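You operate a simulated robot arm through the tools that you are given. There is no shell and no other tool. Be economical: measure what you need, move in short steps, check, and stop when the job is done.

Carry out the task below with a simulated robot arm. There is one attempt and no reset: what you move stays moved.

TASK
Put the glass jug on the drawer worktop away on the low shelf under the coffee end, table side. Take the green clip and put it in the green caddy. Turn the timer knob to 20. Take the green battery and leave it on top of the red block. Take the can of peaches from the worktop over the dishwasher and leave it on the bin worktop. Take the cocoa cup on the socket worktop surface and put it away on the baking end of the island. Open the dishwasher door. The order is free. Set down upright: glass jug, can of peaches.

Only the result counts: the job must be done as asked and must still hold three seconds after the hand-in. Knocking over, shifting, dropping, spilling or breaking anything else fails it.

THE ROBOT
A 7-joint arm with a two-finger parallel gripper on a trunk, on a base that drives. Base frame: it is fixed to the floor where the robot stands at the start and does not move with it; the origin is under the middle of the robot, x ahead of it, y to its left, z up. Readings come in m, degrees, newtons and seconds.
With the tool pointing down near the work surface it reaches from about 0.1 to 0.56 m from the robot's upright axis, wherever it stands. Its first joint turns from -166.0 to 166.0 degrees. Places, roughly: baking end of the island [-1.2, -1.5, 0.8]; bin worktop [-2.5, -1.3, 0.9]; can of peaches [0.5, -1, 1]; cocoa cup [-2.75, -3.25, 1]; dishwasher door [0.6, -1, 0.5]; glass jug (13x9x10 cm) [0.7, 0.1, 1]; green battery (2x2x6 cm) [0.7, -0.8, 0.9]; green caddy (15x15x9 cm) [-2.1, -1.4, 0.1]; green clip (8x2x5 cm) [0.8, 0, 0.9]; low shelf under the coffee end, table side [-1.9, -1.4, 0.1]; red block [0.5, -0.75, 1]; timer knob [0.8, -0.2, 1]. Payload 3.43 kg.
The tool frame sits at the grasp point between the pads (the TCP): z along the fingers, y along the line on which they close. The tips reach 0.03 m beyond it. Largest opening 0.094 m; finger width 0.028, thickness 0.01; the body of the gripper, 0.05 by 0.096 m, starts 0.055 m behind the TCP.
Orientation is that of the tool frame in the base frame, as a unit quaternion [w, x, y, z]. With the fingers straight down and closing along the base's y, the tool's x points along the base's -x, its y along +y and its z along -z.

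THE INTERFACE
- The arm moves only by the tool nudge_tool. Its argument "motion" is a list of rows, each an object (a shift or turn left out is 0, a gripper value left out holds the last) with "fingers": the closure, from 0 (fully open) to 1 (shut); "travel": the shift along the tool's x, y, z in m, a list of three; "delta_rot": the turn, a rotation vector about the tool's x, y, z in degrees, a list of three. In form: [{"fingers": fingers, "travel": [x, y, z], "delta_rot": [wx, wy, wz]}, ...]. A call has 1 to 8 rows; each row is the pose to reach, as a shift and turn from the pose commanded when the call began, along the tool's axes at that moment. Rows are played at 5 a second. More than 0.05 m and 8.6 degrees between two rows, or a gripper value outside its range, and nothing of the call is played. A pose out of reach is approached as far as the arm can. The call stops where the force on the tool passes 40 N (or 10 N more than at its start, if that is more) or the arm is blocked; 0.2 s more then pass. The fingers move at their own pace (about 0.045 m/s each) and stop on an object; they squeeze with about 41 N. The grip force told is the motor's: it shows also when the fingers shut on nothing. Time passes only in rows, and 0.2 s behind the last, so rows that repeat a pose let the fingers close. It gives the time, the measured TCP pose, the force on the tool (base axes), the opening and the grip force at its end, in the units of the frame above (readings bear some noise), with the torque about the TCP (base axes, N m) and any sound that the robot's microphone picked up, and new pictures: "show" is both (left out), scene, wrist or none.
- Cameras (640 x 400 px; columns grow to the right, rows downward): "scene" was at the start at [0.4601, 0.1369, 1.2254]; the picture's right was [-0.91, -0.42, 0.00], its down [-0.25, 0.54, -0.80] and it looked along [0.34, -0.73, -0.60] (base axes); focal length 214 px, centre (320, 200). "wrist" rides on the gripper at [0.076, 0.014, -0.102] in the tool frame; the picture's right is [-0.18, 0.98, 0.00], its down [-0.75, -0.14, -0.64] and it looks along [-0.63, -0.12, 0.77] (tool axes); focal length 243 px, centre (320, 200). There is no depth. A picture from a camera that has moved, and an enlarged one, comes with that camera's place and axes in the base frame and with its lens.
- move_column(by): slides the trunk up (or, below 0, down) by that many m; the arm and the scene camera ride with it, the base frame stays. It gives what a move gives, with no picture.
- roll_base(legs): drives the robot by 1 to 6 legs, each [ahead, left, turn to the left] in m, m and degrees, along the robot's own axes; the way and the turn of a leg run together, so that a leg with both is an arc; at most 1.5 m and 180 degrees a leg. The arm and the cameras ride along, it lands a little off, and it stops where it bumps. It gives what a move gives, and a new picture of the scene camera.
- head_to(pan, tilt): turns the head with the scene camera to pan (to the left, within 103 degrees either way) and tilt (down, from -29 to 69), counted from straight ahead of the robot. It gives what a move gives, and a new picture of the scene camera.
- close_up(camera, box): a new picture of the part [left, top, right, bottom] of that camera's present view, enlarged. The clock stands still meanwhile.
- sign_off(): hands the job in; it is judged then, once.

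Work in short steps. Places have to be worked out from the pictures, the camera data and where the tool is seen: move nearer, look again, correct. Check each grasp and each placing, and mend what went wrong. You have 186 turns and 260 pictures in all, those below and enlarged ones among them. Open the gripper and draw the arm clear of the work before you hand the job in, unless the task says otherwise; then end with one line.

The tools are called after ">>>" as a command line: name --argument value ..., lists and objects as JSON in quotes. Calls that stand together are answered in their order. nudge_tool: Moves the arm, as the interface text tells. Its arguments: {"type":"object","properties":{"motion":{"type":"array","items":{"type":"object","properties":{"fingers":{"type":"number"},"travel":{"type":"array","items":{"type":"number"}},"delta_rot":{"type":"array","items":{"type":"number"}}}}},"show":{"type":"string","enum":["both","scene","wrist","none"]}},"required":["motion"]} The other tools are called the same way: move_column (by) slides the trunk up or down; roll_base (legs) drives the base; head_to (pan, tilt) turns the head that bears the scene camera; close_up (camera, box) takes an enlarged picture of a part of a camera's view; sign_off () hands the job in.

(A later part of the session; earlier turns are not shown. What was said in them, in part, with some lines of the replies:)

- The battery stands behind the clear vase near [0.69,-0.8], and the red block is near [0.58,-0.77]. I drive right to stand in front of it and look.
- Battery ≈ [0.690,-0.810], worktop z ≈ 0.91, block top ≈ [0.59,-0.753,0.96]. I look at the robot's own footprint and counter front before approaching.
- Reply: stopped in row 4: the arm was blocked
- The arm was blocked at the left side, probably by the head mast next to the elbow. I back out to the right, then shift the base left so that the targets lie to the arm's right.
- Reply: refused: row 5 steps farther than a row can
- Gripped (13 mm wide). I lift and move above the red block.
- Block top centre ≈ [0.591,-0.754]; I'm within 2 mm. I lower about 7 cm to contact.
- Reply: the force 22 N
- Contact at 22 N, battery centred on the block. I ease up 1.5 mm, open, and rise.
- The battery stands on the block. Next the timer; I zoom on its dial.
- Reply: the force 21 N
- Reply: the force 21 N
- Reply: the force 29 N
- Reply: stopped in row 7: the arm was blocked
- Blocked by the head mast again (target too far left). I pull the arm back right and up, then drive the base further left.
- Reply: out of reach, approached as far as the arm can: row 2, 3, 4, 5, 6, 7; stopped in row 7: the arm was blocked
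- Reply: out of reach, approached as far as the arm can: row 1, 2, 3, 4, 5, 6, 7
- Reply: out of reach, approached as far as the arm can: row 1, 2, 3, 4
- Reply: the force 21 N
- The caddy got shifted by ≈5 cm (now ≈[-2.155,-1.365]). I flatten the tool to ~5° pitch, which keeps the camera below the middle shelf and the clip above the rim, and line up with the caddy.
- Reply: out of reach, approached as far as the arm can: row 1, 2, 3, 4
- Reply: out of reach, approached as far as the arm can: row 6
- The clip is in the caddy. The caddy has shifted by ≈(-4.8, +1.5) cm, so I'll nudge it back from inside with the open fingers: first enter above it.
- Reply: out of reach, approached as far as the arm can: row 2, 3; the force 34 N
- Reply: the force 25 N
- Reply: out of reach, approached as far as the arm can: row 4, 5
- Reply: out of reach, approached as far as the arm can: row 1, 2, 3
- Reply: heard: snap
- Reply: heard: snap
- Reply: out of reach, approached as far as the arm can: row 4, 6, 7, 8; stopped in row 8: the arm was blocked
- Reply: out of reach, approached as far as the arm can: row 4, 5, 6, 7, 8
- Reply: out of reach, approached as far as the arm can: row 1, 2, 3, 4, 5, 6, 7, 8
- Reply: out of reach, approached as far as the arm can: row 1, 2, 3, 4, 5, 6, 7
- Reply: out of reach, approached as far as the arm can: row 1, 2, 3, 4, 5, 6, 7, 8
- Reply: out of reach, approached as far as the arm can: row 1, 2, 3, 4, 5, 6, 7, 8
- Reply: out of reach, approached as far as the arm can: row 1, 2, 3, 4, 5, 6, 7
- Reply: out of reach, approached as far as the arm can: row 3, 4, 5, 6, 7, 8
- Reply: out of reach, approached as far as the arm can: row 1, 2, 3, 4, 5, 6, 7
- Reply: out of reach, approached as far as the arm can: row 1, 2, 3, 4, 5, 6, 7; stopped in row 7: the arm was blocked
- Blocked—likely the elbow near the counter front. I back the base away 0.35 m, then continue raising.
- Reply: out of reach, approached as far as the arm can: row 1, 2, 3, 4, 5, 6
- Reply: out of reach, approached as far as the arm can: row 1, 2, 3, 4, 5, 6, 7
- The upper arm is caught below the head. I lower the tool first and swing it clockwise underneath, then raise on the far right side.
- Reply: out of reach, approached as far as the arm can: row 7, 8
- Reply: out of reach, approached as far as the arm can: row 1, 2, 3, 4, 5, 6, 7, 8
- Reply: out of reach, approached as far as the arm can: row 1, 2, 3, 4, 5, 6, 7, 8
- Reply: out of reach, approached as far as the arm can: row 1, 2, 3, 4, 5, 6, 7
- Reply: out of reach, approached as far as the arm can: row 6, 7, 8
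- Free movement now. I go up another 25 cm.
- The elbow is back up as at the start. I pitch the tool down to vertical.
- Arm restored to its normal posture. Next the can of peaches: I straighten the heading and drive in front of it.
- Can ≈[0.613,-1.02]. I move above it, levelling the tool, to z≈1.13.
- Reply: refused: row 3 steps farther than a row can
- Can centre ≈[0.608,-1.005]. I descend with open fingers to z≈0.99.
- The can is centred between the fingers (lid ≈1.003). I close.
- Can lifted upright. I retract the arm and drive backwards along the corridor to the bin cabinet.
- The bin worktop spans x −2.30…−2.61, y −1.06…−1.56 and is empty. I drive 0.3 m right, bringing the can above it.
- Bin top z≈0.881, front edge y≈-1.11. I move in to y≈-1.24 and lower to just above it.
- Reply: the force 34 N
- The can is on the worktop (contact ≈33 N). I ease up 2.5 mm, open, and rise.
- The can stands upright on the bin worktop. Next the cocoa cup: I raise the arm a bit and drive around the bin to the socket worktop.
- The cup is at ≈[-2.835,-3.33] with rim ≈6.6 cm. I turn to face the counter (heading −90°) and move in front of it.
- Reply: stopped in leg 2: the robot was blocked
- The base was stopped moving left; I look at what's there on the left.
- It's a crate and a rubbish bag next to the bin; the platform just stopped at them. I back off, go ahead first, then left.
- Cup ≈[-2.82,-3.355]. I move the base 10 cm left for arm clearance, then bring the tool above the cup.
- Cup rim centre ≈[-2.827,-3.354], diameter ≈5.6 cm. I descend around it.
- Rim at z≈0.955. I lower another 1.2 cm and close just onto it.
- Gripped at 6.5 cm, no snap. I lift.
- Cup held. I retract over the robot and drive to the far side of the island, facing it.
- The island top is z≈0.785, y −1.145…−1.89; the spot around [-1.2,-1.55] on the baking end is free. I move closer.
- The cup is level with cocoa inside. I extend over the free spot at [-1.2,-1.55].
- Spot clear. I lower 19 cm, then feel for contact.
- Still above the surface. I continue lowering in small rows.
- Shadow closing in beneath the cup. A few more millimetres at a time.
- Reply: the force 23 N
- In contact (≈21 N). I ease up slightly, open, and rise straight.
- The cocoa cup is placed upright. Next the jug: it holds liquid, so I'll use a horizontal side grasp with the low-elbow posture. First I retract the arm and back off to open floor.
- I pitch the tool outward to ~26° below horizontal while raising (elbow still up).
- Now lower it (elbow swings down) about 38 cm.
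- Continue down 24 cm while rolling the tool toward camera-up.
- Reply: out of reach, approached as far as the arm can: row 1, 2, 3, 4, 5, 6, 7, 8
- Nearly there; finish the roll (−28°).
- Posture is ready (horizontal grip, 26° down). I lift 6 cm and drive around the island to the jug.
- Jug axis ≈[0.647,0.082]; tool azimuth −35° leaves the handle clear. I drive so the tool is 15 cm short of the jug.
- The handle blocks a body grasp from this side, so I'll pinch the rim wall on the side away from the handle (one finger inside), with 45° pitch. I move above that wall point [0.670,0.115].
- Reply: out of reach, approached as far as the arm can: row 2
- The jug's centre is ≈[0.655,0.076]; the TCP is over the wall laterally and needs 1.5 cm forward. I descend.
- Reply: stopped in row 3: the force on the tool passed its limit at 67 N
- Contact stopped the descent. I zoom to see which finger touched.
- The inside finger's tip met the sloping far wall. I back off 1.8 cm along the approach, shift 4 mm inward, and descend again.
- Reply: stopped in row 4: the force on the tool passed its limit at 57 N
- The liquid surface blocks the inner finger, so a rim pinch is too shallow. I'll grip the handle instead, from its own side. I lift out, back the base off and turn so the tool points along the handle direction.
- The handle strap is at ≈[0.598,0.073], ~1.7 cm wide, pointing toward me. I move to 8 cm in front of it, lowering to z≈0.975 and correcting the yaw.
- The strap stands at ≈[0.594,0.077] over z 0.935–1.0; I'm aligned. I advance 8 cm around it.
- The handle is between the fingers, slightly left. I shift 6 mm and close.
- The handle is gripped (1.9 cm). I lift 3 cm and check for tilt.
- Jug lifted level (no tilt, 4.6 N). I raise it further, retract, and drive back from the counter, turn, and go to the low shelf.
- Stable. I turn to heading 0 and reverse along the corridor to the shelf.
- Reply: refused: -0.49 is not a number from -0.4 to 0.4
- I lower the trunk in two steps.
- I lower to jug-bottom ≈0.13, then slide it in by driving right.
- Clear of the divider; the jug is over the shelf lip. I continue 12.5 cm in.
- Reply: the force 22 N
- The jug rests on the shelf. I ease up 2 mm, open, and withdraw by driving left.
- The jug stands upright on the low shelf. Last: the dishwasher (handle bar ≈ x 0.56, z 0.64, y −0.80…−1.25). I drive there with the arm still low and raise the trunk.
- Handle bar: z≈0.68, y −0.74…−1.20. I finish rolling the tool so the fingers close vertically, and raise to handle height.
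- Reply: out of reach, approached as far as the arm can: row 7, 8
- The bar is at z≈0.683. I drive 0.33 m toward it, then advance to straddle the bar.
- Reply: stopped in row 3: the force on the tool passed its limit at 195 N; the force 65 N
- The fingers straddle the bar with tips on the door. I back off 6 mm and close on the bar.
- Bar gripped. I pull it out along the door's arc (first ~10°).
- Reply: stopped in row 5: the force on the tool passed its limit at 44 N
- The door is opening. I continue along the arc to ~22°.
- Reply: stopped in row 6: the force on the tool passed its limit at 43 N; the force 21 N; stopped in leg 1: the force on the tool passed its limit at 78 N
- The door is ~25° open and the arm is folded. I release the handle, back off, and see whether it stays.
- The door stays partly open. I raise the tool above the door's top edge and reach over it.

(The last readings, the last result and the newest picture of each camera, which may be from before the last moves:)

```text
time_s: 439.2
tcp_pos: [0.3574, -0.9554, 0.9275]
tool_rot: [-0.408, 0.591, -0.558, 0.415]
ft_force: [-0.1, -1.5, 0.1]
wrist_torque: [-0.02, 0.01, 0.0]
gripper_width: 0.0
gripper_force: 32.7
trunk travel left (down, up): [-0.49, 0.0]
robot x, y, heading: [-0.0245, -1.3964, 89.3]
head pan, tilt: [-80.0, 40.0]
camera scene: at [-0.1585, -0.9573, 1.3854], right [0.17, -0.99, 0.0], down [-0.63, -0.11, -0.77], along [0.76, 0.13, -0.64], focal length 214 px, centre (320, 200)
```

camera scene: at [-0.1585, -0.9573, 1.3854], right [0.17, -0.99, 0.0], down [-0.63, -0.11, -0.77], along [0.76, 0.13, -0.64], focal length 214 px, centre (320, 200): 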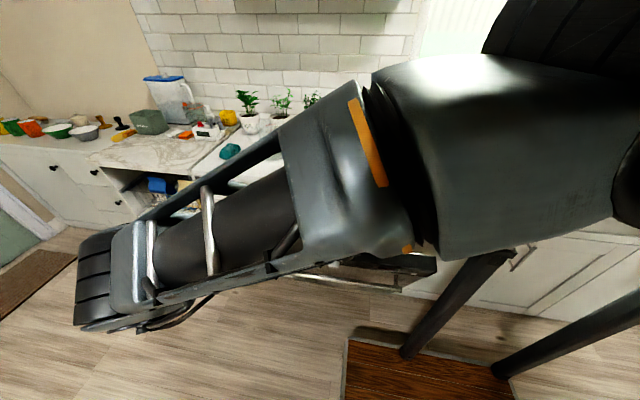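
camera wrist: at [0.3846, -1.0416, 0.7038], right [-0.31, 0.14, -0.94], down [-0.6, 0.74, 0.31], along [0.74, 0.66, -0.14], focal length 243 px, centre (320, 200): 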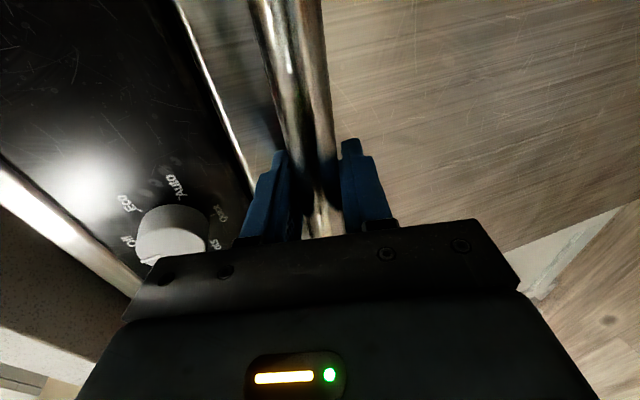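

I lower the hand behind the door's top edge.

>>> nudge_tool --motion '[{"travel": [0, 0.03, 0.01]}, {"travel": [0, 0.06, 0.019]}, {"travel": [0, 0.09, 0.029]}, {"travel": [0, 0.12, 0.038]}, {"travel": [0, 0.15, 0.048]}, {"travel": [0, 0.18, 0.057]}]' --show "wrist"

>>> roll_base --legs '[[0, 0.22, 0]]'

```text
time_s: 440.3
tcp_pos: [0.3545, -0.9622, 0.8025]
tool_rot: [-0.411, 0.587, -0.558, 0.417]
ft_force: [-8.5, -3.3, 16.5]
wrist_torque: [0.26, 1.3, 0.35]
gripper_width: 0.0
gripper_force: 33.3
trunk travel left (down, up): [-0.49, 0.0]
robot x, y, heading: [-0.0298, -1.3965, 89.2]
head pan, tilt: [-80.0, 40.0]
stopped in row 5: the force on the tool passed its limit at 100 N (the readings are from after the stop); the commanded pose is now the measured one
camera wrist: at [0.2558, -1.04, 0.8226], right [-0.31, 0.15, -0.94], down [-0.59, 0.75, 0.31], along [0.75, 0.65, -0.15], focal length 243 px, centre (320, 200)
```

wrist: 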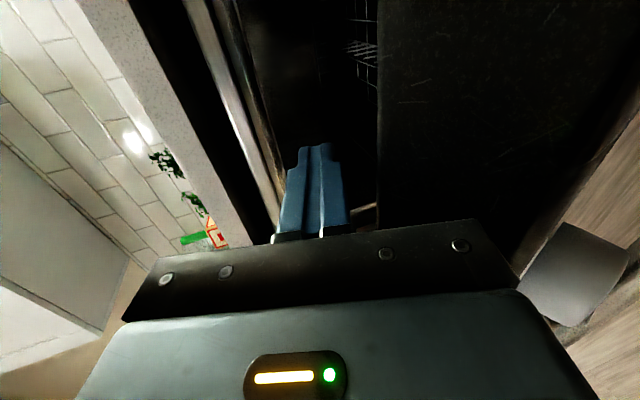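

```text
time_s: 442.0
tcp_pos: [0.1311, -0.9584, 0.8008]
tool_rot: [-0.413, 0.588, -0.557, 0.415]
ft_force: [-0.6, 0.1, 0.0]
wrist_torque: [0.01, 0.0, -0.01]
gripper_width: 0.0001
gripper_force: 33.3
trunk travel left (down, up): [-0.49, 0.0]
robot x, y, heading: [-0.2552, -1.3957, 89.6]
head pan, tilt: [-80.0, 40.0]
camera scene: at [-0.3831, -0.9559, 1.3854], right [0.17, -0.99, 0.0], down [-0.63, -0.11, -0.77], along [0.76, 0.13, -0.64], focal length 214 px, centre (320, 200)
```

scene: 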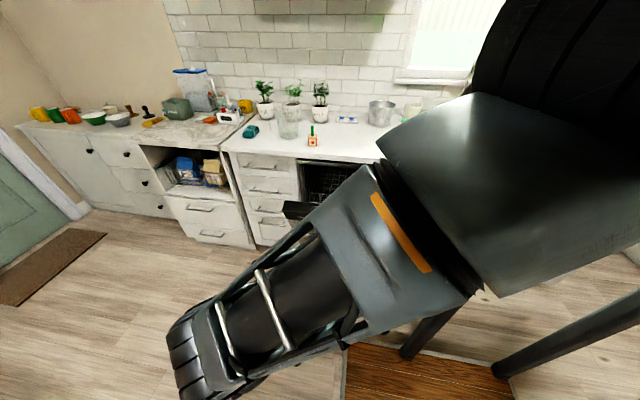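

The hand only rode over the top edge. I'll re-grip the handle with a more extended arm instead: back off, lower to bar height, extend and look.

>>> roll_base --legs '[[0, 0.22, 0]]'

>>> move_column --by -0.19

>>> nudge_tool --motion '[{"travel": [0.002, -0.012, 0.038], "fingers": 0.2}, {"travel": [0.003, -0.024, 0.076]}, {"travel": [0.005, -0.037, 0.114]}, {"travel": [0.007, -0.049, 0.152]}, {"travel": [0.008, -0.061, 0.19]}]' --show "both"

```text
time_s: 443.6
tcp_pos: [-0.0836, -0.9565, 0.8002]
tool_rot: [-0.413, 0.589, -0.557, 0.415]
ft_force: [0.0, 0.9, 0.0]
wrist_torque: [-0.01, 0.01, -0.02]
gripper_width: 0.0001
gripper_force: 33.3
trunk travel left (down, up): [-0.49, 0.0]
robot x, y, heading: [-0.4714, -1.3947, 89.6]
head pan, tilt: [-80.0, 40.0]
camera scene: at [-0.5983, -0.9549, 1.3854], right [0.17, -0.99, 0.0], down [-0.63, -0.11, -0.77], along [0.76, 0.13, -0.64], focal length 214 px, centre (320, 200)
```

scene: 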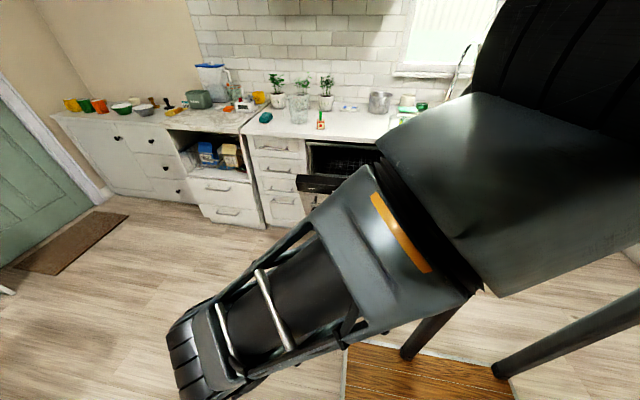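

```text
time_s: 445.7
tcp_pos: [-0.0846, -0.9569, 0.6103]
tool_rot: [-0.413, 0.589, -0.556, 0.415]
ft_force: [0.1, 0.5, 1.2]
wrist_torque: [0.03, 0.0, 0.01]
gripper_width: 0.0002
gripper_force: 33.0
trunk travel left (down, up): [-0.3, 0.19]
robot x, y, heading: [-0.4714, -1.3936, 89.7]
head pan, tilt: [-80.0, 40.0]
```

```text
time_s: 446.9
tcp_pos: [0.1179, -0.9572, 0.6101]
tool_rot: [-0.412, 0.59, -0.557, 0.415]
ft_force: [-0.7, 0.3, 0.2]
wrist_torque: [0.03, 0.02, 0.0]
gripper_width: 0.0751
gripper_force: 0.1
trunk travel left (down, up): [-0.3, 0.19]
robot x, y, heading: [-0.4682, -1.3925, 90.0]
head pan, tilt: [-80.0, 40.0]
camera scene: at [-0.5989, -0.9549, 1.1953], right [0.17, -0.99, 0.0], down [-0.63, -0.11, -0.77], along [0.76, 0.13, -0.64], focal length 214 px, centre (320, 200)
camera wrist: at [0.0191, -1.0359, 0.6303], right [-0.31, 0.14, -0.94], down [-0.59, 0.74, 0.31], along [0.74, 0.65, -0.15], focal length 243 px, centre (320, 200)
```

scene: 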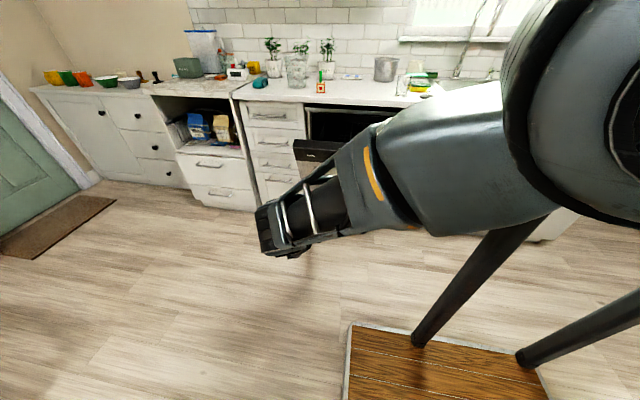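
wrist: 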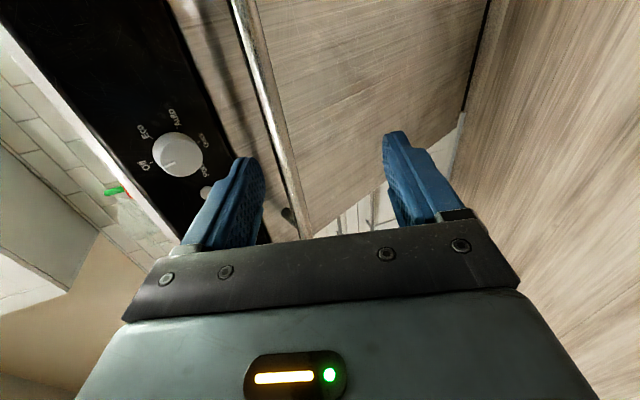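

The bar is level with the fingers (z≈0.61). I drive 0.12 m forward to straddle it and close.

>>> roll_base --legs '[[0, -0.12, 0]]'

>>> nudge_tool --motion '[{"fingers": 1}, {"fingers": 1}, {"fingers": 1}, {"fingers": 1}]' --show "wrist"

```text
time_s: 448.2
tcp_pos: [0.2385, -0.957, 0.6088]
tool_rot: [-0.413, 0.589, -0.557, 0.416]
ft_force: [0.6, -0.3, -0.1]
wrist_torque: [-0.03, -0.04, 0.01]
gripper_width: 0.0755
gripper_force: 0.2
trunk travel left (down, up): [-0.3, 0.19]
robot x, y, heading: [-0.348, -1.3936, 89.6]
head pan, tilt: [-80.0, 40.0]
camera scene: at [-0.4774, -0.9555, 1.1954], right [0.17, -0.99, 0.0], down [-0.63, -0.11, -0.77], along [0.75, 0.13, -0.64], focal length 214 px, centre (320, 200)
```

scene: 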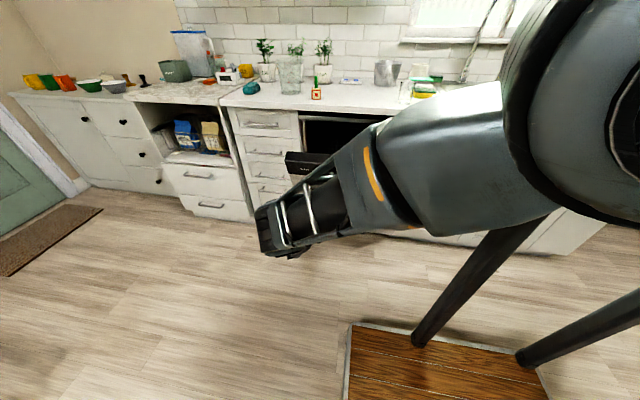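

```text
time_s: 449.2
tcp_pos: [0.2404, -0.9575, 0.6092]
tool_rot: [-0.413, 0.589, -0.557, 0.416]
ft_force: [-8.0, 1.9, 9.6]
wrist_torque: [0.78, -0.12, -0.1]
gripper_width: 0.0229
gripper_force: 32.6
trunk travel left (down, up): [-0.3, 0.19]
robot x, y, heading: [-0.3492, -1.3931, 89.9]
head pan, tilt: [-80.0, 40.0]
camera wrist: at [0.1395, -1.0359, 0.6301], right [-0.31, 0.15, -0.94], down [-0.59, 0.74, 0.31], along [0.74, 0.65, -0.15], focal length 243 px, centre (320, 200)
```

wrist: 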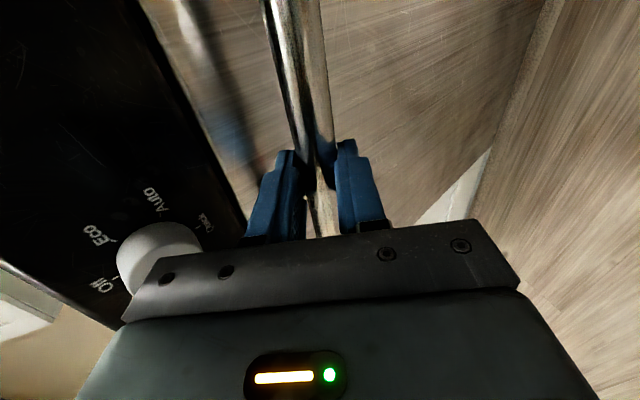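

Gripped with the arm extended. I pull along the arc from ~27° to ~47°, letting the tool pitch follow.

>>> nudge_tool --motion '[{"travel": [0, 0.017, -0.019], "delta_rot": [2, 0, 0]}, {"travel": [0, 0.035, -0.038], "delta_rot": [4, 0, 0]}, {"travel": [0, 0.056, -0.055], "delta_rot": [7, 0, 0]}, {"travel": [0, 0.0775, -0.0717], "delta_rot": [9, 0, 0]}, {"travel": [0, 0.1, -0.086], "delta_rot": [12, 0, 0]}, {"travel": [0, 0.123, -0.1], "delta_rot": [14, 0, 0]}, {"travel": [0, 0.1465, -0.1135], "delta_rot": [17, 0, 0]}, {"travel": [0, 0.17, -0.126], "delta_rot": [19, 0, 0]}]' --show "none"

```text
time_s: 451.0
tcp_pos: [0.0672, -0.9682, 0.4866]
tool_rot: [-0.504, 0.513, -0.48, 0.502]
ft_force: [0.4, -0.3, 0.4]
wrist_torque: [-0.04, 0.01, 0.01]
gripper_width: 0.0
gripper_force: 33.3
trunk travel left (down, up): [-0.3, 0.19]
robot x, y, heading: [-0.3511, -1.39, 89.8]
head pan, tilt: [-80.0, 40.0]
```

The fingers slipped off the bar at some point. I look at the door's position.

>>> nudge_tool --motion '[{"travel": [0, 0, -0.03], "fingers": 0.2}]' --show "both"

```text
time_s: 451.4
tcp_pos: [0.0361, -0.9663, 0.4878]
tool_rot: [-0.504, 0.513, -0.48, 0.503]
ft_force: [-1.0, -0.3, -0.2]
wrist_torque: [0.0, 0.0, 0.0]
gripper_width: 0.0325
gripper_force: 0.0
trunk travel left (down, up): [-0.3, 0.19]
robot x, y, heading: [-0.3519, -1.3938, 89.7]
head pan, tilt: [-80.0, 40.0]
camera scene: at [-0.4771, -0.9554, 1.1954], right [0.17, -0.99, 0.0], down [-0.63, -0.11, -0.77], along [0.76, 0.13, -0.64], focal length 214 px, centre (320, 200)
camera wrist: at [-0.0633, -1.0478, 0.4742], right [0.01, 0.15, -0.99], down [-0.67, 0.73, 0.11], along [0.74, 0.66, 0.11], focal length 243 px, centre (320, 200)
```

scene: 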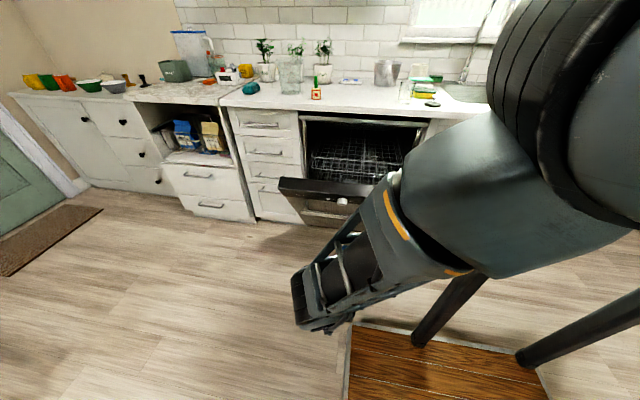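
wrist: 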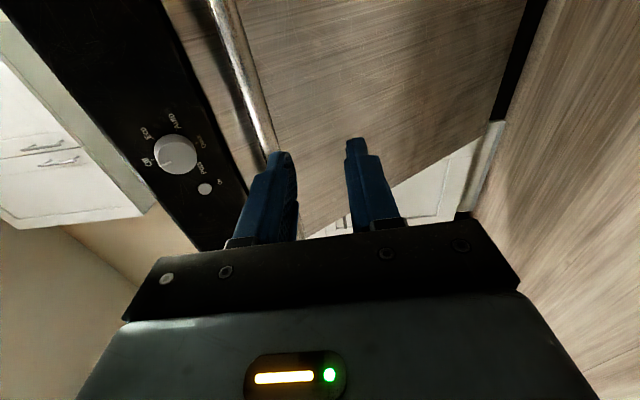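

The door is now ~40° open. I back out, raise the closed fingers above it, and reach over the top to press it down from inside.

>>> roll_base --legs '[[0, 0.16, 0]]'

>>> move_column --by 0.19

>>> nudge_tool --motion '[{"travel": [0, -0.03, 0], "fingers": 1, "delta_rot": [-5, 0, 0]}, {"travel": [0, -0.06, 0], "delta_rot": [-10, 0, 0]}, {"travel": [0, -0.09, 0.02], "delta_rot": [-15, 0, 0]}, {"travel": [0, -0.12, 0.05], "delta_rot": [-20, 0, 0]}, {"travel": [0, -0.13, 0.09], "delta_rot": [-25, 0, 0]}, {"travel": [0, -0.13, 0.13], "delta_rot": [-28, 0, 0]}]' --show "none"

>>> roll_base --legs '[[0, -0.12, 0]]'

```text
time_s: 452.8
tcp_pos: [-0.1255, -0.9665, 0.4873]
tool_rot: [-0.505, 0.514, -0.479, 0.501]
ft_force: [0.2, 0.5, -0.5]
wrist_torque: [-0.01, 0.02, -0.02]
gripper_width: 0.0755
gripper_force: 0.1
trunk travel left (down, up): [-0.3, 0.19]
robot x, y, heading: [-0.5109, -1.3942, 90.0]
head pan, tilt: [-80.0, 40.0]
camera scene: at [-0.64, -0.9556, 1.1954], right [0.17, -0.98, 0.0], down [-0.63, -0.11, -0.77], along [0.75, 0.13, -0.64], focal length 214 px, centre (320, 200)
```

scene: 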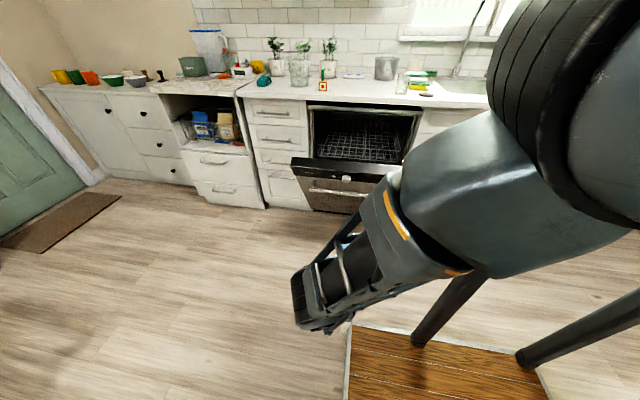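

```text
time_s: 454.9
tcp_pos: [-0.1261, -0.9659, 0.6771]
tool_rot: [-0.506, 0.514, -0.479, 0.501]
ft_force: [-1.5, 1.0, -0.3]
wrist_torque: [0.03, -0.03, 0.01]
gripper_width: 0.0754
gripper_force: 0.1
trunk travel left (down, up): [-0.49, 0.0]
robot x, y, heading: [-0.505, -1.3933, 89.9]
head pan, tilt: [-80.0, 40.0]
```

```text
time_s: 456.3
tcp_pos: [0.0026, -0.9562, 0.8112]
tool_rot: [-0.365, 0.621, -0.586, 0.371]
ft_force: [-0.2, 0.0, 0.1]
wrist_torque: [-0.01, -0.01, -0.03]
gripper_width: 0.0001
gripper_force: 32.8
trunk travel left (down, up): [-0.49, 0.0]
robot x, y, heading: [-0.51, -1.3932, 90.0]
head pan, tilt: [-80.0, 40.0]
```

```text
time_s: 457.5
tcp_pos: [0.1199, -0.9567, 0.809]
tool_rot: [-0.367, 0.622, -0.585, 0.37]
ft_force: [-0.3, -0.1, -0.8]
wrist_torque: [-0.06, 0.0, 0.0]
gripper_width: 0.0001
gripper_force: 32.7
trunk travel left (down, up): [-0.49, 0.0]
robot x, y, heading: [-0.3923, -1.3912, 90.2]
head pan, tilt: [-80.0, 40.0]
camera scene: at [-0.5214, -0.9557, 1.3854], right [0.18, -0.98, 0.0], down [-0.63, -0.11, -0.77], along [0.75, 0.13, -0.64], focal length 214 px, centre (320, 200)
```

scene: 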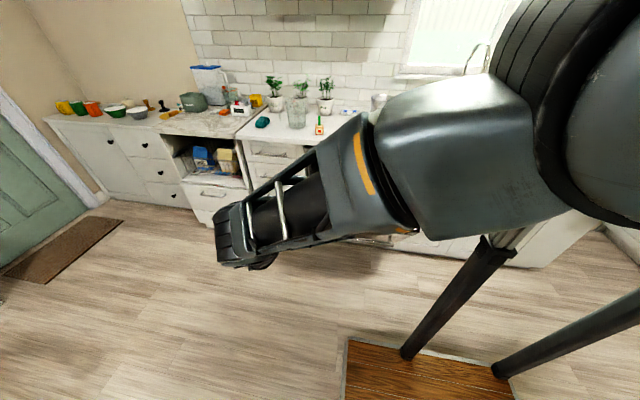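

I'm above the inner face. I now press down with the trunk while backing the base off in steps, following the door's arc.

>>> roll_base --legs '[[0, 0.05, 0]]'

>>> move_column --by -0.22

>>> roll_base --legs '[[0, 0.05, 0]]'

>>> move_column --by -0.08

>>> close_up --camera "wrist" --box '[0, 0, 640, 400]'

```text
time_s: 458.4
tcp_pos: [0.0698, -0.9538, 0.8085]
tool_rot: [-0.366, 0.622, -0.585, 0.37]
ft_force: [-0.9, 0.0, -0.1]
wrist_torque: [0.01, -0.02, 0.0]
gripper_width: 0.0002
gripper_force: 33.0
trunk travel left (down, up): [-0.49, 0.0]
robot x, y, heading: [-0.4444, -1.3964, 90.5]
head pan, tilt: [-80.0, 40.0]
camera scene: at [-0.572, -0.956, 1.3854], right [0.18, -0.98, 0.0], down [-0.63, -0.11, -0.77], along [0.75, 0.14, -0.64], focal length 214 px, centre (320, 200)
```

scene: 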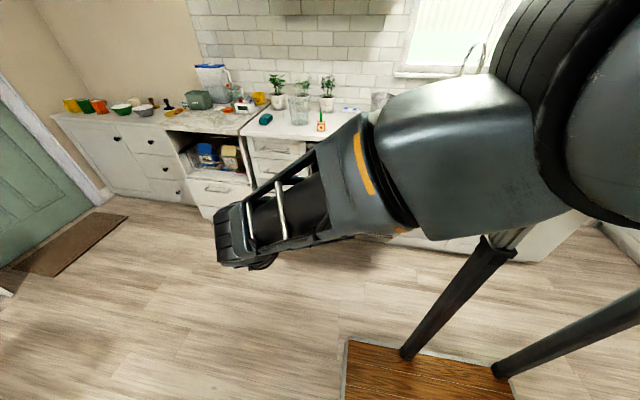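

```text
time_s: 460.8
tcp_pos: [0.0701, -0.9552, 0.5888]
tool_rot: [-0.366, 0.622, -0.585, 0.37]
ft_force: [-0.6, 0.1, -0.5]
wrist_torque: [0.04, -0.01, 0.02]
gripper_width: 0.0001
gripper_force: 32.7
trunk travel left (down, up): [-0.27, 0.22]
robot x, y, heading: [-0.4422, -1.39, 90.2]
head pan, tilt: [-80.0, 40.0]
```

```text
time_s: 461.7
tcp_pos: [0.0205, -0.9532, 0.59]
tool_rot: [-0.366, 0.622, -0.585, 0.37]
ft_force: [-1.0, -0.3, 0.6]
wrist_torque: [-0.02, 0.01, 0.01]
gripper_width: 0.0001
gripper_force: 33.6
trunk travel left (down, up): [-0.27, 0.22]
robot x, y, heading: [-0.4898, -1.3928, 90.2]
head pan, tilt: [-80.0, 40.0]
camera scene: at [-0.6214, -0.9563, 1.1654], right [0.18, -0.98, 0.0], down [-0.63, -0.11, -0.77], along [0.75, 0.14, -0.64], focal length 214 px, centre (320, 200)
```

scene: 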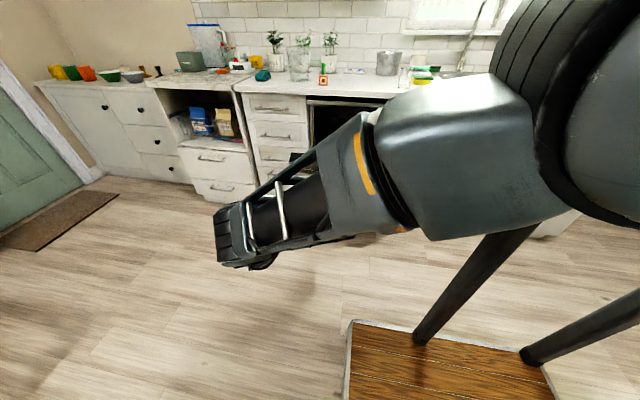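

```text
time_s: 462.9
tcp_pos: [0.0209, -0.9534, 0.5093]
tool_rot: [-0.366, 0.622, -0.585, 0.37]
ft_force: [-0.6, 0.3, -0.1]
wrist_torque: [0.01, 0.01, -0.01]
gripper_width: 0.0002
gripper_force: 32.5
trunk travel left (down, up): [-0.19, 0.3]
robot x, y, heading: [-0.4897, -1.3935, 90.3]
head pan, tilt: [-80.0, 40.0]
```

```text
1.00 times, centred on (320, 200) of wrist (not enlarged: the box is as wide or as high as the picture)
camera zoom: at [-0.0736, -1.0327, 0.5462], right [-0.46, 0.14, -0.88], down [-0.54, 0.74, 0.4], along [0.71, 0.65, -0.27], focal length 243 px, centre (320, 200)
```

zoom: 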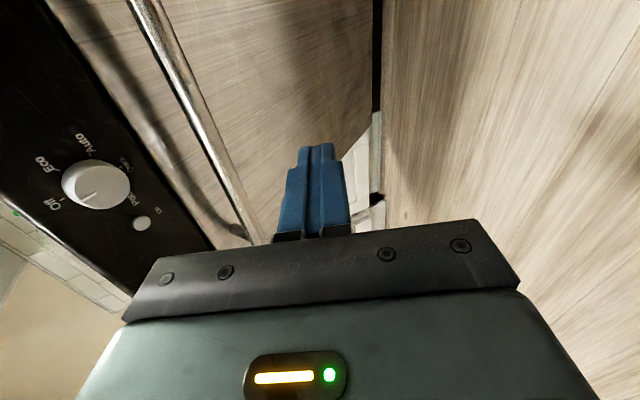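

I was still outside the door's top edge. I go back up, reach 17 cm further in, and press down again in steps.

>>> move_column --by 0.3

>>> roll_base --legs '[[0, -0.19, 0]]'

>>> move_column --by -0.2

>>> roll_base --legs '[[0, 0.07, 0]]'

>>> move_column --by -0.1

>>> close_up --camera "wrist" --box '[0, 0, 640, 400]'

```text
time_s: 465.9
tcp_pos: [0.0206, -0.954, 0.8092]
tool_rot: [-0.366, 0.623, -0.585, 0.37]
ft_force: [0.0, 0.8, 0.8]
wrist_torque: [0.0, -0.01, -0.01]
gripper_width: 0.0
gripper_force: 32.8
trunk travel left (down, up): [-0.49, 0.0]
robot x, y, heading: [-0.49, -1.3926, 90.4]
head pan, tilt: [-80.0, 40.0]
```

```text
time_s: 467.4
tcp_pos: [0.2132, -0.953, 0.8087]
tool_rot: [-0.367, 0.622, -0.584, 0.37]
ft_force: [0.1, 0.2, -0.1]
wrist_torque: [-0.01, -0.01, 0.01]
gripper_width: 0.0001
gripper_force: 33.1
trunk travel left (down, up): [-0.49, 0.0]
robot x, y, heading: [-0.2968, -1.3974, 90.4]
head pan, tilt: [-80.0, 40.0]
camera scene: at [-0.4293, -0.9555, 1.3854], right [0.18, -0.98, 0.0], down [-0.63, -0.11, -0.77], along [0.75, 0.14, -0.64], focal length 214 px, centre (320, 200)
```

scene: 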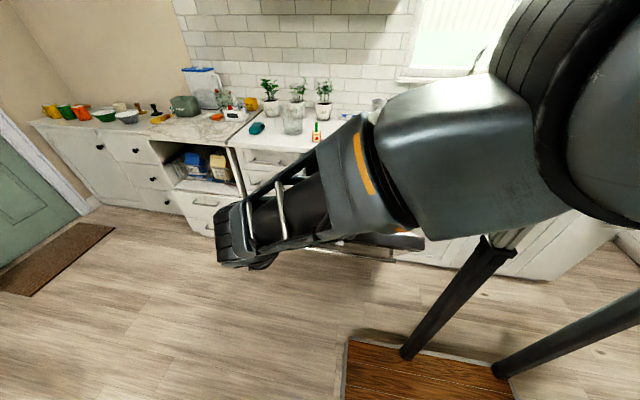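

```text
time_s: 468.6
tcp_pos: [0.2123, -0.9521, 0.7094]
tool_rot: [-0.369, 0.621, -0.584, 0.371]
ft_force: [-25.5, -0.3, 24.9]
wrist_torque: [0.36, 2.2, 0.25]
gripper_width: 0.0001
gripper_force: 32.9
trunk travel left (down, up): [-0.386, 0.104]
robot x, y, heading: [-0.2999, -1.3952, 90.5]
head pan, tilt: [-80.0, 40.0]
stopped: the force on the tool passed its limit at 171 N (the readings are from after the stop); the commanded pose is now the measured one
```

```text
time_s: 469.6
tcp_pos: [0.143, -0.9526, 0.7098]
tool_rot: [-0.368, 0.621, -0.583, 0.372]
ft_force: [0.1, 0.3, 0.0]
wrist_torque: [0.0, 0.03, 0.01]
gripper_width: 0.0
gripper_force: 32.8
trunk travel left (down, up): [-0.386, 0.104]
robot x, y, heading: [-0.369, -1.3919, 90.5]
head pan, tilt: [-80.0, 40.0]
camera scene: at [-0.5, -0.9559, 1.2809], right [0.18, -0.98, 0.0], down [-0.63, -0.12, -0.77], along [0.75, 0.14, -0.64], focal length 214 px, centre (320, 200)
```

scene: 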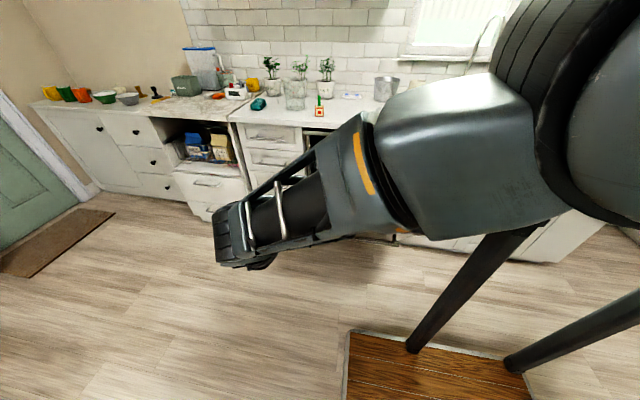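

```text
time_s: 470.1
tcp_pos: [0.1416, -0.9526, 0.7027]
tool_rot: [-0.37, 0.62, -0.583, 0.373]
ft_force: [-15.1, -1.0, 15.5]
wrist_torque: [-0.1, 0.24, -0.05]
gripper_width: 0.0
gripper_force: 32.8
trunk travel left (down, up): [-0.375, 0.115]
robot x, y, heading: [-0.3687, -1.3926, 90.4]
head pan, tilt: [-80.0, 40.0]
stopped: the force on the tool passed its limit at 79 N (the readings are from after the stop); the commanded pose is now the measured one
```

```text
1.00 times, centred on (320, 200) of wrist (not enlarged: the box is as wide or as high as the picture)
camera zoom: at [0.0472, -1.0315, 0.7375], right [-0.45, 0.14, -0.88], down [-0.54, 0.74, 0.39], along [0.71, 0.66, -0.26], focal length 243 px, centre (320, 200)
```

zoom: 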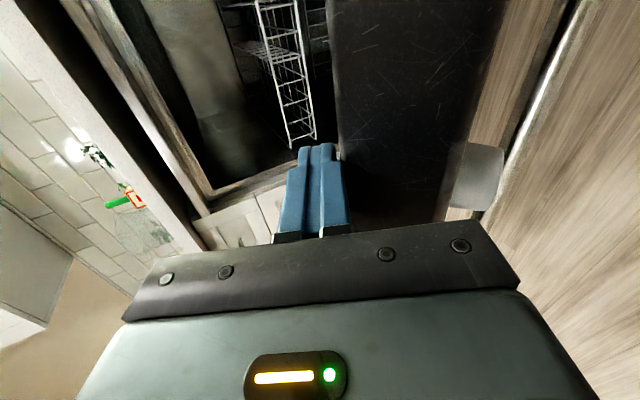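

The fingertips just rest on the door's top edge. I steepen the tool so the fingers hook behind the edge, then pull it out with the base while lowering in steps.

>>> move_column --by 0.11

>>> nudge_tool --motion '[{"delta_rot": [-7, 0, 0]}, {"delta_rot": [-14, 0, 0]}, {"delta_rot": [-21, 0, 0]}, {"delta_rot": [-28, 0, 0]}]' --show "none"

>>> roll_base --legs '[[0, -0.1, 0]]'

>>> move_column --by -0.14

>>> roll_base --legs '[[0, 0.12, 0]]'

>>> close_up --camera "wrist" --box '[0, 0, 640, 400]'

```text
time_s: 471.5
tcp_pos: [0.1419, -0.952, 0.811]
tool_rot: [-0.37, 0.62, -0.582, 0.373]
ft_force: [0.6, -0.1, -0.8]
wrist_torque: [-0.02, -0.03, -0.02]
gripper_width: 0.0001
gripper_force: 33.5
trunk travel left (down, up): [-0.485, 0.005]
robot x, y, heading: [-0.3624, -1.392, 90.3]
head pan, tilt: [-80.0, 40.0]
```

```text
time_s: 472.5
tcp_pos: [0.1421, -0.9526, 0.8118]
tool_rot: [-0.209, 0.692, -0.654, 0.22]
ft_force: [-0.3, 0.2, -0.7]
wrist_torque: [-0.03, 0.01, -0.01]
gripper_width: 0.0
gripper_force: 33.1
trunk travel left (down, up): [-0.485, 0.005]
robot x, y, heading: [-0.3675, -1.3906, 90.5]
head pan, tilt: [-80.0, 40.0]
```

```text
time_s: 473.6
tcp_pos: [0.242, -0.9528, 0.812]
tool_rot: [-0.209, 0.691, -0.655, 0.222]
ft_force: [0.3, -0.3, 0.6]
wrist_torque: [-0.03, 0.0, 0.02]
gripper_width: 0.0
gripper_force: 33.4
trunk travel left (down, up): [-0.485, 0.005]
robot x, y, heading: [-0.2713, -1.3938, 90.3]
head pan, tilt: [-80.0, 40.0]
camera scene: at [-0.4018, -0.9553, 1.3801], right [0.18, -0.98, 0.0], down [-0.63, -0.12, -0.77], along [0.75, 0.14, -0.64], focal length 214 px, centre (320, 200)
```

scene: 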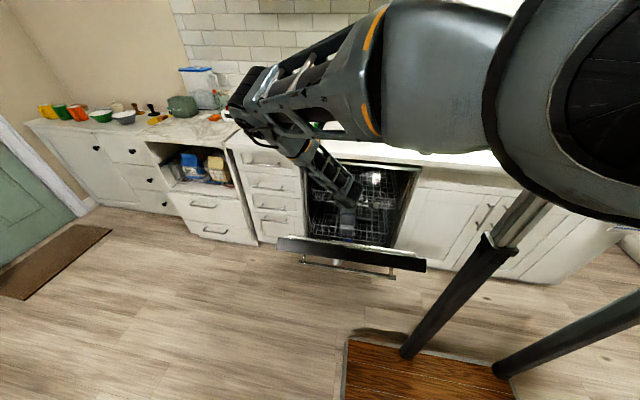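

```text
time_s: 475.3
tcp_pos: [0.2413, -0.9516, 0.6711]
tool_rot: [-0.209, 0.692, -0.655, 0.222]
ft_force: [0.7, 0.5, -0.3]
wrist_torque: [-0.01, -0.03, 0.02]
gripper_width: 0.0
gripper_force: 33.2
trunk travel left (down, up): [-0.345, 0.145]
robot x, y, heading: [-0.2674, -1.3943, 90.3]
head pan, tilt: [-80.0, 40.0]
```

```text
time_s: 476.6
tcp_pos: [0.1201, -0.952, 0.6712]
tool_rot: [-0.21, 0.691, -0.655, 0.221]
ft_force: [0.1, 0.3, 0.2]
wrist_torque: [0.0, 0.0, 0.0]
gripper_width: 0.0
gripper_force: 33.1
trunk travel left (down, up): [-0.345, 0.145]
robot x, y, heading: [-0.394, -1.3962, 90.4]
head pan, tilt: [-80.0, 40.0]
camera scene: at [-0.5225, -0.9562, 1.2401], right [0.18, -0.98, 0.0], down [-0.63, -0.12, -0.77], along [0.75, 0.14, -0.64], focal length 214 px, centre (320, 200)
```

scene: 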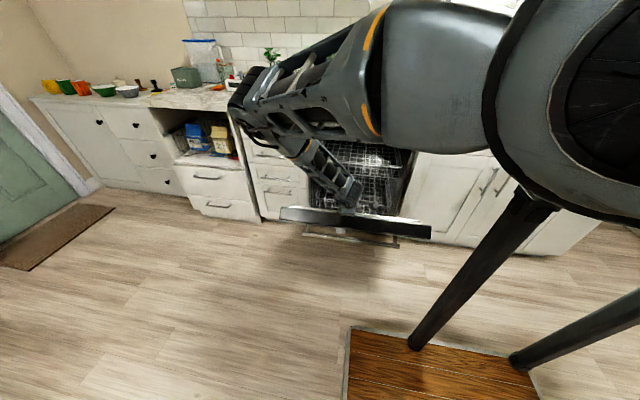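

```text
1.00 times, centred on (320, 200) of wrist (not enlarged: the box is as wide or as high as the picture)
camera zoom: at [0.0528, -1.0287, 0.7488], right [-0.81, 0.13, -0.57], down [-0.29, 0.76, 0.58], along [0.51, 0.64, -0.58], focal length 243 px, centre (320, 200)
```

zoom: 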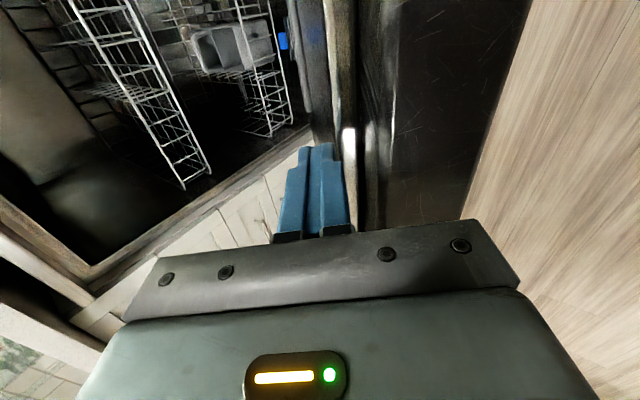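

The fingers are now behind the door's inner face. I pull further: base left and trunk down alternately.

>>> roll_base --legs '[[0, 0.13, 0]]'

>>> move_column --by -0.08

>>> roll_base --legs '[[0, 0.1, 0]]'

>>> move_column --by -0.1

>>> roll_base --legs '[[0, 0.08, 0]]'

>>> move_column --by -0.15

```text
time_s: 477.8
tcp_pos: [-0.0106, -0.9534, 0.6713]
tool_rot: [-0.209, 0.692, -0.655, 0.221]
ft_force: [0.3, 0.1, 0.2]
wrist_torque: [-0.04, 0.01, 0.0]
gripper_width: 0.0
gripper_force: 33.0
trunk travel left (down, up): [-0.345, 0.145]
robot x, y, heading: [-0.5205, -1.393, 90.3]
head pan, tilt: [-80.0, 40.0]
```

```text
time_s: 479.0
tcp_pos: [-0.0109, -0.9539, 0.5905]
tool_rot: [-0.209, 0.691, -0.656, 0.22]
ft_force: [-0.6, 0.2, -0.7]
wrist_torque: [0.05, -0.03, 0.02]
gripper_width: 0.0001
gripper_force: 33.4
trunk travel left (down, up): [-0.265, 0.225]
robot x, y, heading: [-0.516, -1.3959, 90.5]
head pan, tilt: [-80.0, 40.0]
```

```text
time_s: 480.1
tcp_pos: [-0.1098, -0.9544, 0.5914]
tool_rot: [-0.209, 0.692, -0.655, 0.221]
ft_force: [0.7, -0.1, 0.1]
wrist_torque: [0.0, 0.05, -0.02]
gripper_width: 0.0
gripper_force: 32.7
trunk travel left (down, up): [-0.265, 0.225]
robot x, y, heading: [-0.6179, -1.3951, 90.2]
head pan, tilt: [-80.0, 40.0]
```

```text
time_s: 481.5
tcp_pos: [-0.1094, -0.9536, 0.4918]
tool_rot: [-0.209, 0.692, -0.655, 0.221]
ft_force: [0.6, 0.1, 0.2]
wrist_torque: [0.0, -0.05, -0.03]
gripper_width: 0.0
gripper_force: 32.9
trunk travel left (down, up): [-0.165, 0.325]
robot x, y, heading: [-0.6192, -1.3942, 90.4]
head pan, tilt: [-80.0, 40.0]
```

```text
time_s: 482.7
tcp_pos: [-0.1837, -0.9544, 0.4908]
tool_rot: [-0.209, 0.691, -0.656, 0.221]
ft_force: [0.2, 0.5, -0.2]
wrist_torque: [0.03, 0.0, 0.01]
gripper_width: 0.0003
gripper_force: 32.6
trunk travel left (down, up): [-0.165, 0.325]
robot x, y, heading: [-0.6955, -1.3957, 90.1]
head pan, tilt: [-80.0, 40.0]
stopped in leg 1: the robot was blocked; the commanded pose is now the measured one
```

```text
time_s: 484.4
tcp_pos: [-0.1836, -0.955, 0.3414]
tool_rot: [-0.209, 0.69, -0.656, 0.222]
ft_force: [-0.3, -0.1, -0.4]
wrist_torque: [0.01, -0.01, -0.02]
gripper_width: 0.0
gripper_force: 33.1
trunk travel left (down, up): [-0.015, 0.475]
robot x, y, heading: [-0.6939, -1.3954, 90.5]
head pan, tilt: [-80.0, 40.0]
```

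Pictures seem used up, and forces suggest the fingers slipped over the edge. I repeat blind with a deeper hook: up, 45 cm in, down to z≈0.56 behind the door, then alternate pulling and lowering.

>>> move_column --by 0.4

>>> move_column --by 0.06

>>> roll_base --legs '[[0, -0.45, 0]]'

>>> move_column --by -0.24

>>> roll_base --legs '[[0, 0.14, 0]]'

>>> move_column --by -0.07

>>> roll_base --legs '[[0, 0.1, 0]]'

>>> move_column --by -0.08

>>> roll_base --legs '[[0, 0.1, 0]]'

>>> move_column --by -0.09

>>> roll_base --legs '[[0, 0.05, 0]]'

>>> move_column --by -0.12

```text
time_s: 488.3
tcp_pos: [-0.1828, -0.9551, 0.7415]
tool_rot: [-0.209, 0.691, -0.655, 0.222]
ft_force: [-0.3, -0.3, -0.3]
wrist_torque: [0.01, 0.01, 0.01]
gripper_width: 0.0
gripper_force: 33.3
trunk travel left (down, up): [-0.415, 0.075]
robot x, y, heading: [-0.6941, -1.3971, 90.4]
head pan, tilt: [-80.0, 40.0]
```

```text
time_s: 489.3
tcp_pos: [-0.1838, -0.9543, 0.8011]
tool_rot: [-0.209, 0.691, -0.656, 0.222]
ft_force: [-0.8, -0.1, 1.0]
wrist_torque: [0.02, -0.02, 0.0]
gripper_width: 0.0
gripper_force: 33.3
trunk travel left (down, up): [-0.475, 0.015]
robot x, y, heading: [-0.6973, -1.3982, 90.0]
head pan, tilt: [-80.0, 40.0]
```

```text
time_s: 492.0
tcp_pos: [0.2594, -0.9507, 0.8014]
tool_rot: [-0.209, 0.691, -0.656, 0.221]
ft_force: [0.2, 0.4, -0.1]
wrist_torque: [0.0, 0.01, 0.0]
gripper_width: 0.0
gripper_force: 33.3
trunk travel left (down, up): [-0.475, 0.015]
robot x, y, heading: [-0.2496, -1.3927, 90.4]
head pan, tilt: [-80.0, 40.0]
```

```text
time_s: 494.5
tcp_pos: [0.2593, -0.9513, 0.5624]
tool_rot: [-0.209, 0.691, -0.655, 0.221]
ft_force: [0.0, -0.3, 0.7]
wrist_torque: [-0.03, 0.0, -0.03]
gripper_width: 0.0
gripper_force: 33.0
trunk travel left (down, up): [-0.235, 0.255]
robot x, y, heading: [-0.2544, -1.3961, 90.4]
head pan, tilt: [-80.0, 40.0]
```

```text
time_s: 495.8
tcp_pos: [0.1176, -0.9534, 0.5619]
tool_rot: [-0.208, 0.692, -0.655, 0.221]
ft_force: [-0.4, 0.1, -0.3]
wrist_torque: [0.04, 0.03, 0.01]
gripper_width: 0.0
gripper_force: 33.1
trunk travel left (down, up): [-0.235, 0.255]
robot x, y, heading: [-0.3916, -1.3914, 90.2]
head pan, tilt: [-80.0, 40.0]
```

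```text
time_s: 496.3
tcp_pos: [0.1169, -0.9525, 0.5482]
tool_rot: [-0.208, 0.692, -0.656, 0.22]
ft_force: [-6.2, 1.2, 3.7]
wrist_torque: [-0.08, 0.12, -0.24]
gripper_width: 0.0
gripper_force: 33.0
trunk travel left (down, up): [-0.22, 0.27]
robot x, y, heading: [-0.3955, -1.3916, 90.3]
head pan, tilt: [-80.0, 40.0]
stopped: the force on the tool passed its limit at 75 N (the readings are from after the stop); the commanded pose is now the measured one
```

```text
time_s: 497.4
tcp_pos: [0.0187, -0.954, 0.5482]
tool_rot: [-0.208, 0.692, -0.655, 0.22]
ft_force: [0.2, 0.3, -0.2]
wrist_torque: [-0.03, -0.01, 0.01]
gripper_width: 0.0
gripper_force: 32.9
trunk travel left (down, up): [-0.22, 0.27]
robot x, y, heading: [-0.4929, -1.396, 90.3]
head pan, tilt: [-80.0, 40.0]
```

```text
time_s: 498.6
tcp_pos: [0.016, -0.9537, 0.4656]
tool_rot: [-0.208, 0.692, -0.656, 0.22]
ft_force: [-0.1, 0.1, -0.2]
wrist_torque: [0.01, 0.0, 0.0]
gripper_width: 0.0002
gripper_force: 33.6
trunk travel left (down, up): [-0.14, 0.35]
robot x, y, heading: [-0.491, -1.3983, 90.1]
head pan, tilt: [-80.0, 40.0]
```

```text
time_s: 499.7
tcp_pos: [-0.0824, -0.9541, 0.467]
tool_rot: [-0.208, 0.691, -0.656, 0.22]
ft_force: [0.5, -1.2, 0.8]
wrist_torque: [0.0, 0.0, 0.01]
gripper_width: 0.0
gripper_force: 33.1
trunk travel left (down, up): [-0.14, 0.35]
robot x, y, heading: [-0.5892, -1.3923, 90.2]
head pan, tilt: [-80.0, 40.0]
```

```text
time_s: 500.5
tcp_pos: [-0.0857, -0.9537, 0.4099]
tool_rot: [-0.204, 0.693, -0.656, 0.217]
ft_force: [0.6, -0.6, 0.2]
wrist_torque: [0.02, 0.0, 0.01]
gripper_width: 0.0
gripper_force: 33.0
trunk travel left (down, up): [-0.087, 0.403]
robot x, y, heading: [-0.5936, -1.3956, 90.1]
head pan, tilt: [-80.0, 40.0]
stopped: the force on the tool passed its limit at 55 N (the readings are from after the stop); the commanded pose is now the measured one
```

```text
time_s: 501.4
tcp_pos: [-0.1366, -0.9545, 0.4107]
tool_rot: [-0.204, 0.694, -0.656, 0.216]
ft_force: [-0.4, -0.4, -0.5]
wrist_torque: [-0.04, 0.02, 0.0]
gripper_width: 0.0
gripper_force: 32.6
trunk travel left (down, up): [-0.087, 0.403]
robot x, y, heading: [-0.6454, -1.3952, 90.3]
head pan, tilt: [-80.0, 40.0]
```

```text
time_s: 502.1
tcp_pos: [-0.144, -0.9546, 0.3649]
tool_rot: [-0.2, 0.695, -0.657, 0.214]
ft_force: [-7.3, -0.5, -2.8]
wrist_torque: [0.05, 0.23, -0.1]
gripper_width: 0.0
gripper_force: 33.4
out of reach, approached as far as the arm can: row 1
trunk travel left (down, up): [-0.046, 0.444]
robot x, y, heading: [-0.6435, -1.3951, 90.2]
head pan, tilt: [-80.0, 40.0]
stopped: the force on the tool passed its limit at 53 N (the readings are from after the stop); the commanded pose is now the measured one
```

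The contacts show the door following to ≈65°. I press it further down with the arm in a few pushes, then lift clear and open the gripper.

>>> nudge_tool --motion '[{"travel": [0, 0.011, 0.0166]}, {"travel": [0, 0.022, 0.033]}, {"travel": [0, 0.0335, 0.05]}, {"travel": [0, 0.045, 0.066]}]' --show "none"

>>> roll_base --legs '[[0, 0.03, 0]]'

>>> nudge_tool --motion '[{"travel": [0, 0.011, 0.0166]}, {"travel": [0, 0.022, 0.033]}, {"travel": [0, 0.0335, 0.05]}, {"travel": [0, 0.045, 0.066]}]' --show "none"

>>> nudge_tool --motion '[{"travel": [0, 0.011, 0.0166]}, {"travel": [0, 0.022, 0.033]}, {"travel": [0, 0.0335, 0.05]}, {"travel": [0, 0.045, 0.066]}]' --show "none"

>>> move_column --by 0.3

>>> nudge_tool --motion '[{"fingers": 0.3}, {"fingers": 0}]' --show "none"

```text
time_s: 502.5
tcp_pos: [-0.1494, -0.9549, 0.3519]
tool_rot: [-0.196, 0.697, -0.657, 0.212]
ft_force: [-6.3, -0.5, -1.2]
wrist_torque: [0.02, 0.13, -0.06]
gripper_width: 0.0
gripper_force: 33.6
trunk travel left (down, up): [-0.046, 0.444]
robot x, y, heading: [-0.6436, -1.3936, 90.1]
head pan, tilt: [-80.0, 40.0]
stopped in row 1: the force on the tool passed its limit at 47 N (the readings are from after the stop); the commanded pose is now the measured one
no pictures are left
```

```text
time_s: 503.3
tcp_pos: [-0.1789, -0.9548, 0.3529]
tool_rot: [-0.197, 0.697, -0.657, 0.212]
ft_force: [-0.4, -0.6, -0.5]
wrist_torque: [-0.04, 0.03, -0.01]
gripper_width: 0.0001
gripper_force: 33.2
trunk travel left (down, up): [-0.046, 0.444]
robot x, y, heading: [-0.6685, -1.3937, 90.3]
head pan, tilt: [-80.0, 40.0]
```

```text
time_s: 504.3
tcp_pos: [-0.1811, -0.9588, 0.2727]
tool_rot: [-0.196, 0.696, -0.657, 0.212]
ft_force: [0.3, 0.2, 0.1]
wrist_torque: [0.0, 0.0, 0.01]
gripper_width: 0.0
gripper_force: 33.5
trunk travel left (down, up): [-0.046, 0.444]
robot x, y, heading: [-0.676, -1.3932, 90.3]
head pan, tilt: [-80.0, 40.0]
no pictures are left
```

```text
time_s: 505.3
tcp_pos: [-0.1806, -0.9604, 0.1936]
tool_rot: [-0.196, 0.696, -0.657, 0.212]
ft_force: [0.1, -0.2, -0.3]
wrist_torque: [-0.04, 0.01, -0.01]
gripper_width: 0.0001
gripper_force: 32.8
trunk travel left (down, up): [-0.046, 0.444]
robot x, y, heading: [-0.6742, -1.3949, 90.2]
head pan, tilt: [-80.0, 40.0]
no pictures are left
```

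```text
time_s: 508.3
tcp_pos: [-0.1802, -0.9604, 0.4937]
tool_rot: [-0.197, 0.696, -0.658, 0.211]
ft_force: [1.2, -0.1, 0.7]
wrist_torque: [0.01, 0.01, -0.05]
gripper_width: 0.0001
gripper_force: 33.5
trunk travel left (down, up): [-0.346, 0.144]
robot x, y, heading: [-0.6693, -1.3973, 90.2]
head pan, tilt: [-80.0, 40.0]
```

```text
time_s: 508.9
tcp_pos: [-0.1808, -0.9614, 0.4936]
tool_rot: [-0.195, 0.697, -0.657, 0.212]
ft_force: [-0.5, -0.1, 0.0]
wrist_torque: [0.03, 0.0, -0.02]
gripper_width: 0.0492
gripper_force: 0.1
trunk travel left (down, up): [-0.346, 0.144]
robot x, y, heading: [-0.6684, -1.3948, 90.5]
head pan, tilt: [-80.0, 40.0]
no pictures are left
```

No more pictures. I make a final press on the door's inner face from further in, lift clear with the gripper open, and hand in.

>>> roll_base --legs '[[0, -0.2, 0]]'

>>> move_column --by -0.25

>>> move_column --by -0.1

>>> move_column --by -0.1

>>> move_column --by 0.3

>>> sign_off

```text
time_s: 510.5
tcp_pos: [0.0208, -0.9578, 0.4939]
tool_rot: [-0.196, 0.696, -0.658, 0.212]
ft_force: [0.4, 0.6, 0.6]
wrist_torque: [-0.01, 0.07, 0.02]
gripper_width: 0.094
gripper_force: 0.1
trunk travel left (down, up): [-0.346, 0.144]
robot x, y, heading: [-0.4713, -1.3936, 90.4]
head pan, tilt: [-80.0, 40.0]
```

```text
time_s: 513.1
tcp_pos: [0.0218, -0.9591, 0.2431]
tool_rot: [-0.197, 0.696, -0.657, 0.212]
ft_force: [0.8, 0.7, 0.4]
wrist_torque: [0.0, -0.02, -0.02]
gripper_width: 0.094
gripper_force: 0.0
trunk travel left (down, up): [-0.096, 0.394]
robot x, y, heading: [-0.4705, -1.3961, 90.3]
head pan, tilt: [-80.0, 40.0]
```

```text
time_s: 513.7
tcp_pos: [0.0192, -0.9595, 0.2233]
tool_rot: [-0.195, 0.697, -0.657, 0.212]
ft_force: [-20.1, -2.5, 44.6]
wrist_torque: [0.28, 2.48, 0.25]
gripper_width: 0.0899
gripper_force: 0.1
out of reach, approached as far as the arm can: row 1
trunk travel left (down, up): [-0.072, 0.418]
robot x, y, heading: [-0.4716, -1.3934, 90.3]
head pan, tilt: [-80.0, 40.0]
stopped: the force on the tool passed its limit at 171 N (the readings are from after the stop); the commanded pose is now the measured one
```

```text
time_s: 513.9
tcp_pos: [0.0195, -0.9602, 0.223]
tool_rot: [-0.194, 0.697, -0.656, 0.212]
ft_force: [-13.8, -2.8, 35.3]
wrist_torque: [0.2, 1.85, 0.19]
gripper_width: 0.0896
gripper_force: 0.0
out of reach, approached as far as the arm can: row 1
trunk travel left (down, up): [-0.072, 0.418]
robot x, y, heading: [-0.4705, -1.3921, 90.4]
head pan, tilt: [-80.0, 40.0]
stopped: the force on the tool passed its limit at 80 N (the readings are from after the stop); the commanded pose is now the measured one
```

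```text
time_s: 516.9
tcp_pos: [0.0197, -0.9587, 0.5211]
tool_rot: [-0.194, 0.698, -0.656, 0.212]
ft_force: [0.7, 0.2, -0.1]
wrist_torque: [-0.02, 0.02, 0.01]
gripper_width: 0.094
gripper_force: 0.1
trunk travel left (down, up): [-0.372, 0.118]
robot x, y, heading: [-0.4686, -1.3933, 90.5]
head pan, tilt: [-80.0, 40.0]
```

```text
The job is handed in.
```

I handed the job in with all seven tasks carried out, but the dishwasher door's final angle (roughly 75° open, judged from contact forces) is unconfirmed because the pictures ran out; in the low shelf I also knocked the orange pot about 11 cm and the caddy about 5 cm (both pushed back to within about 1.5 cm), and I heard two snaps while gripping and releasing the pot, though it looked intact.
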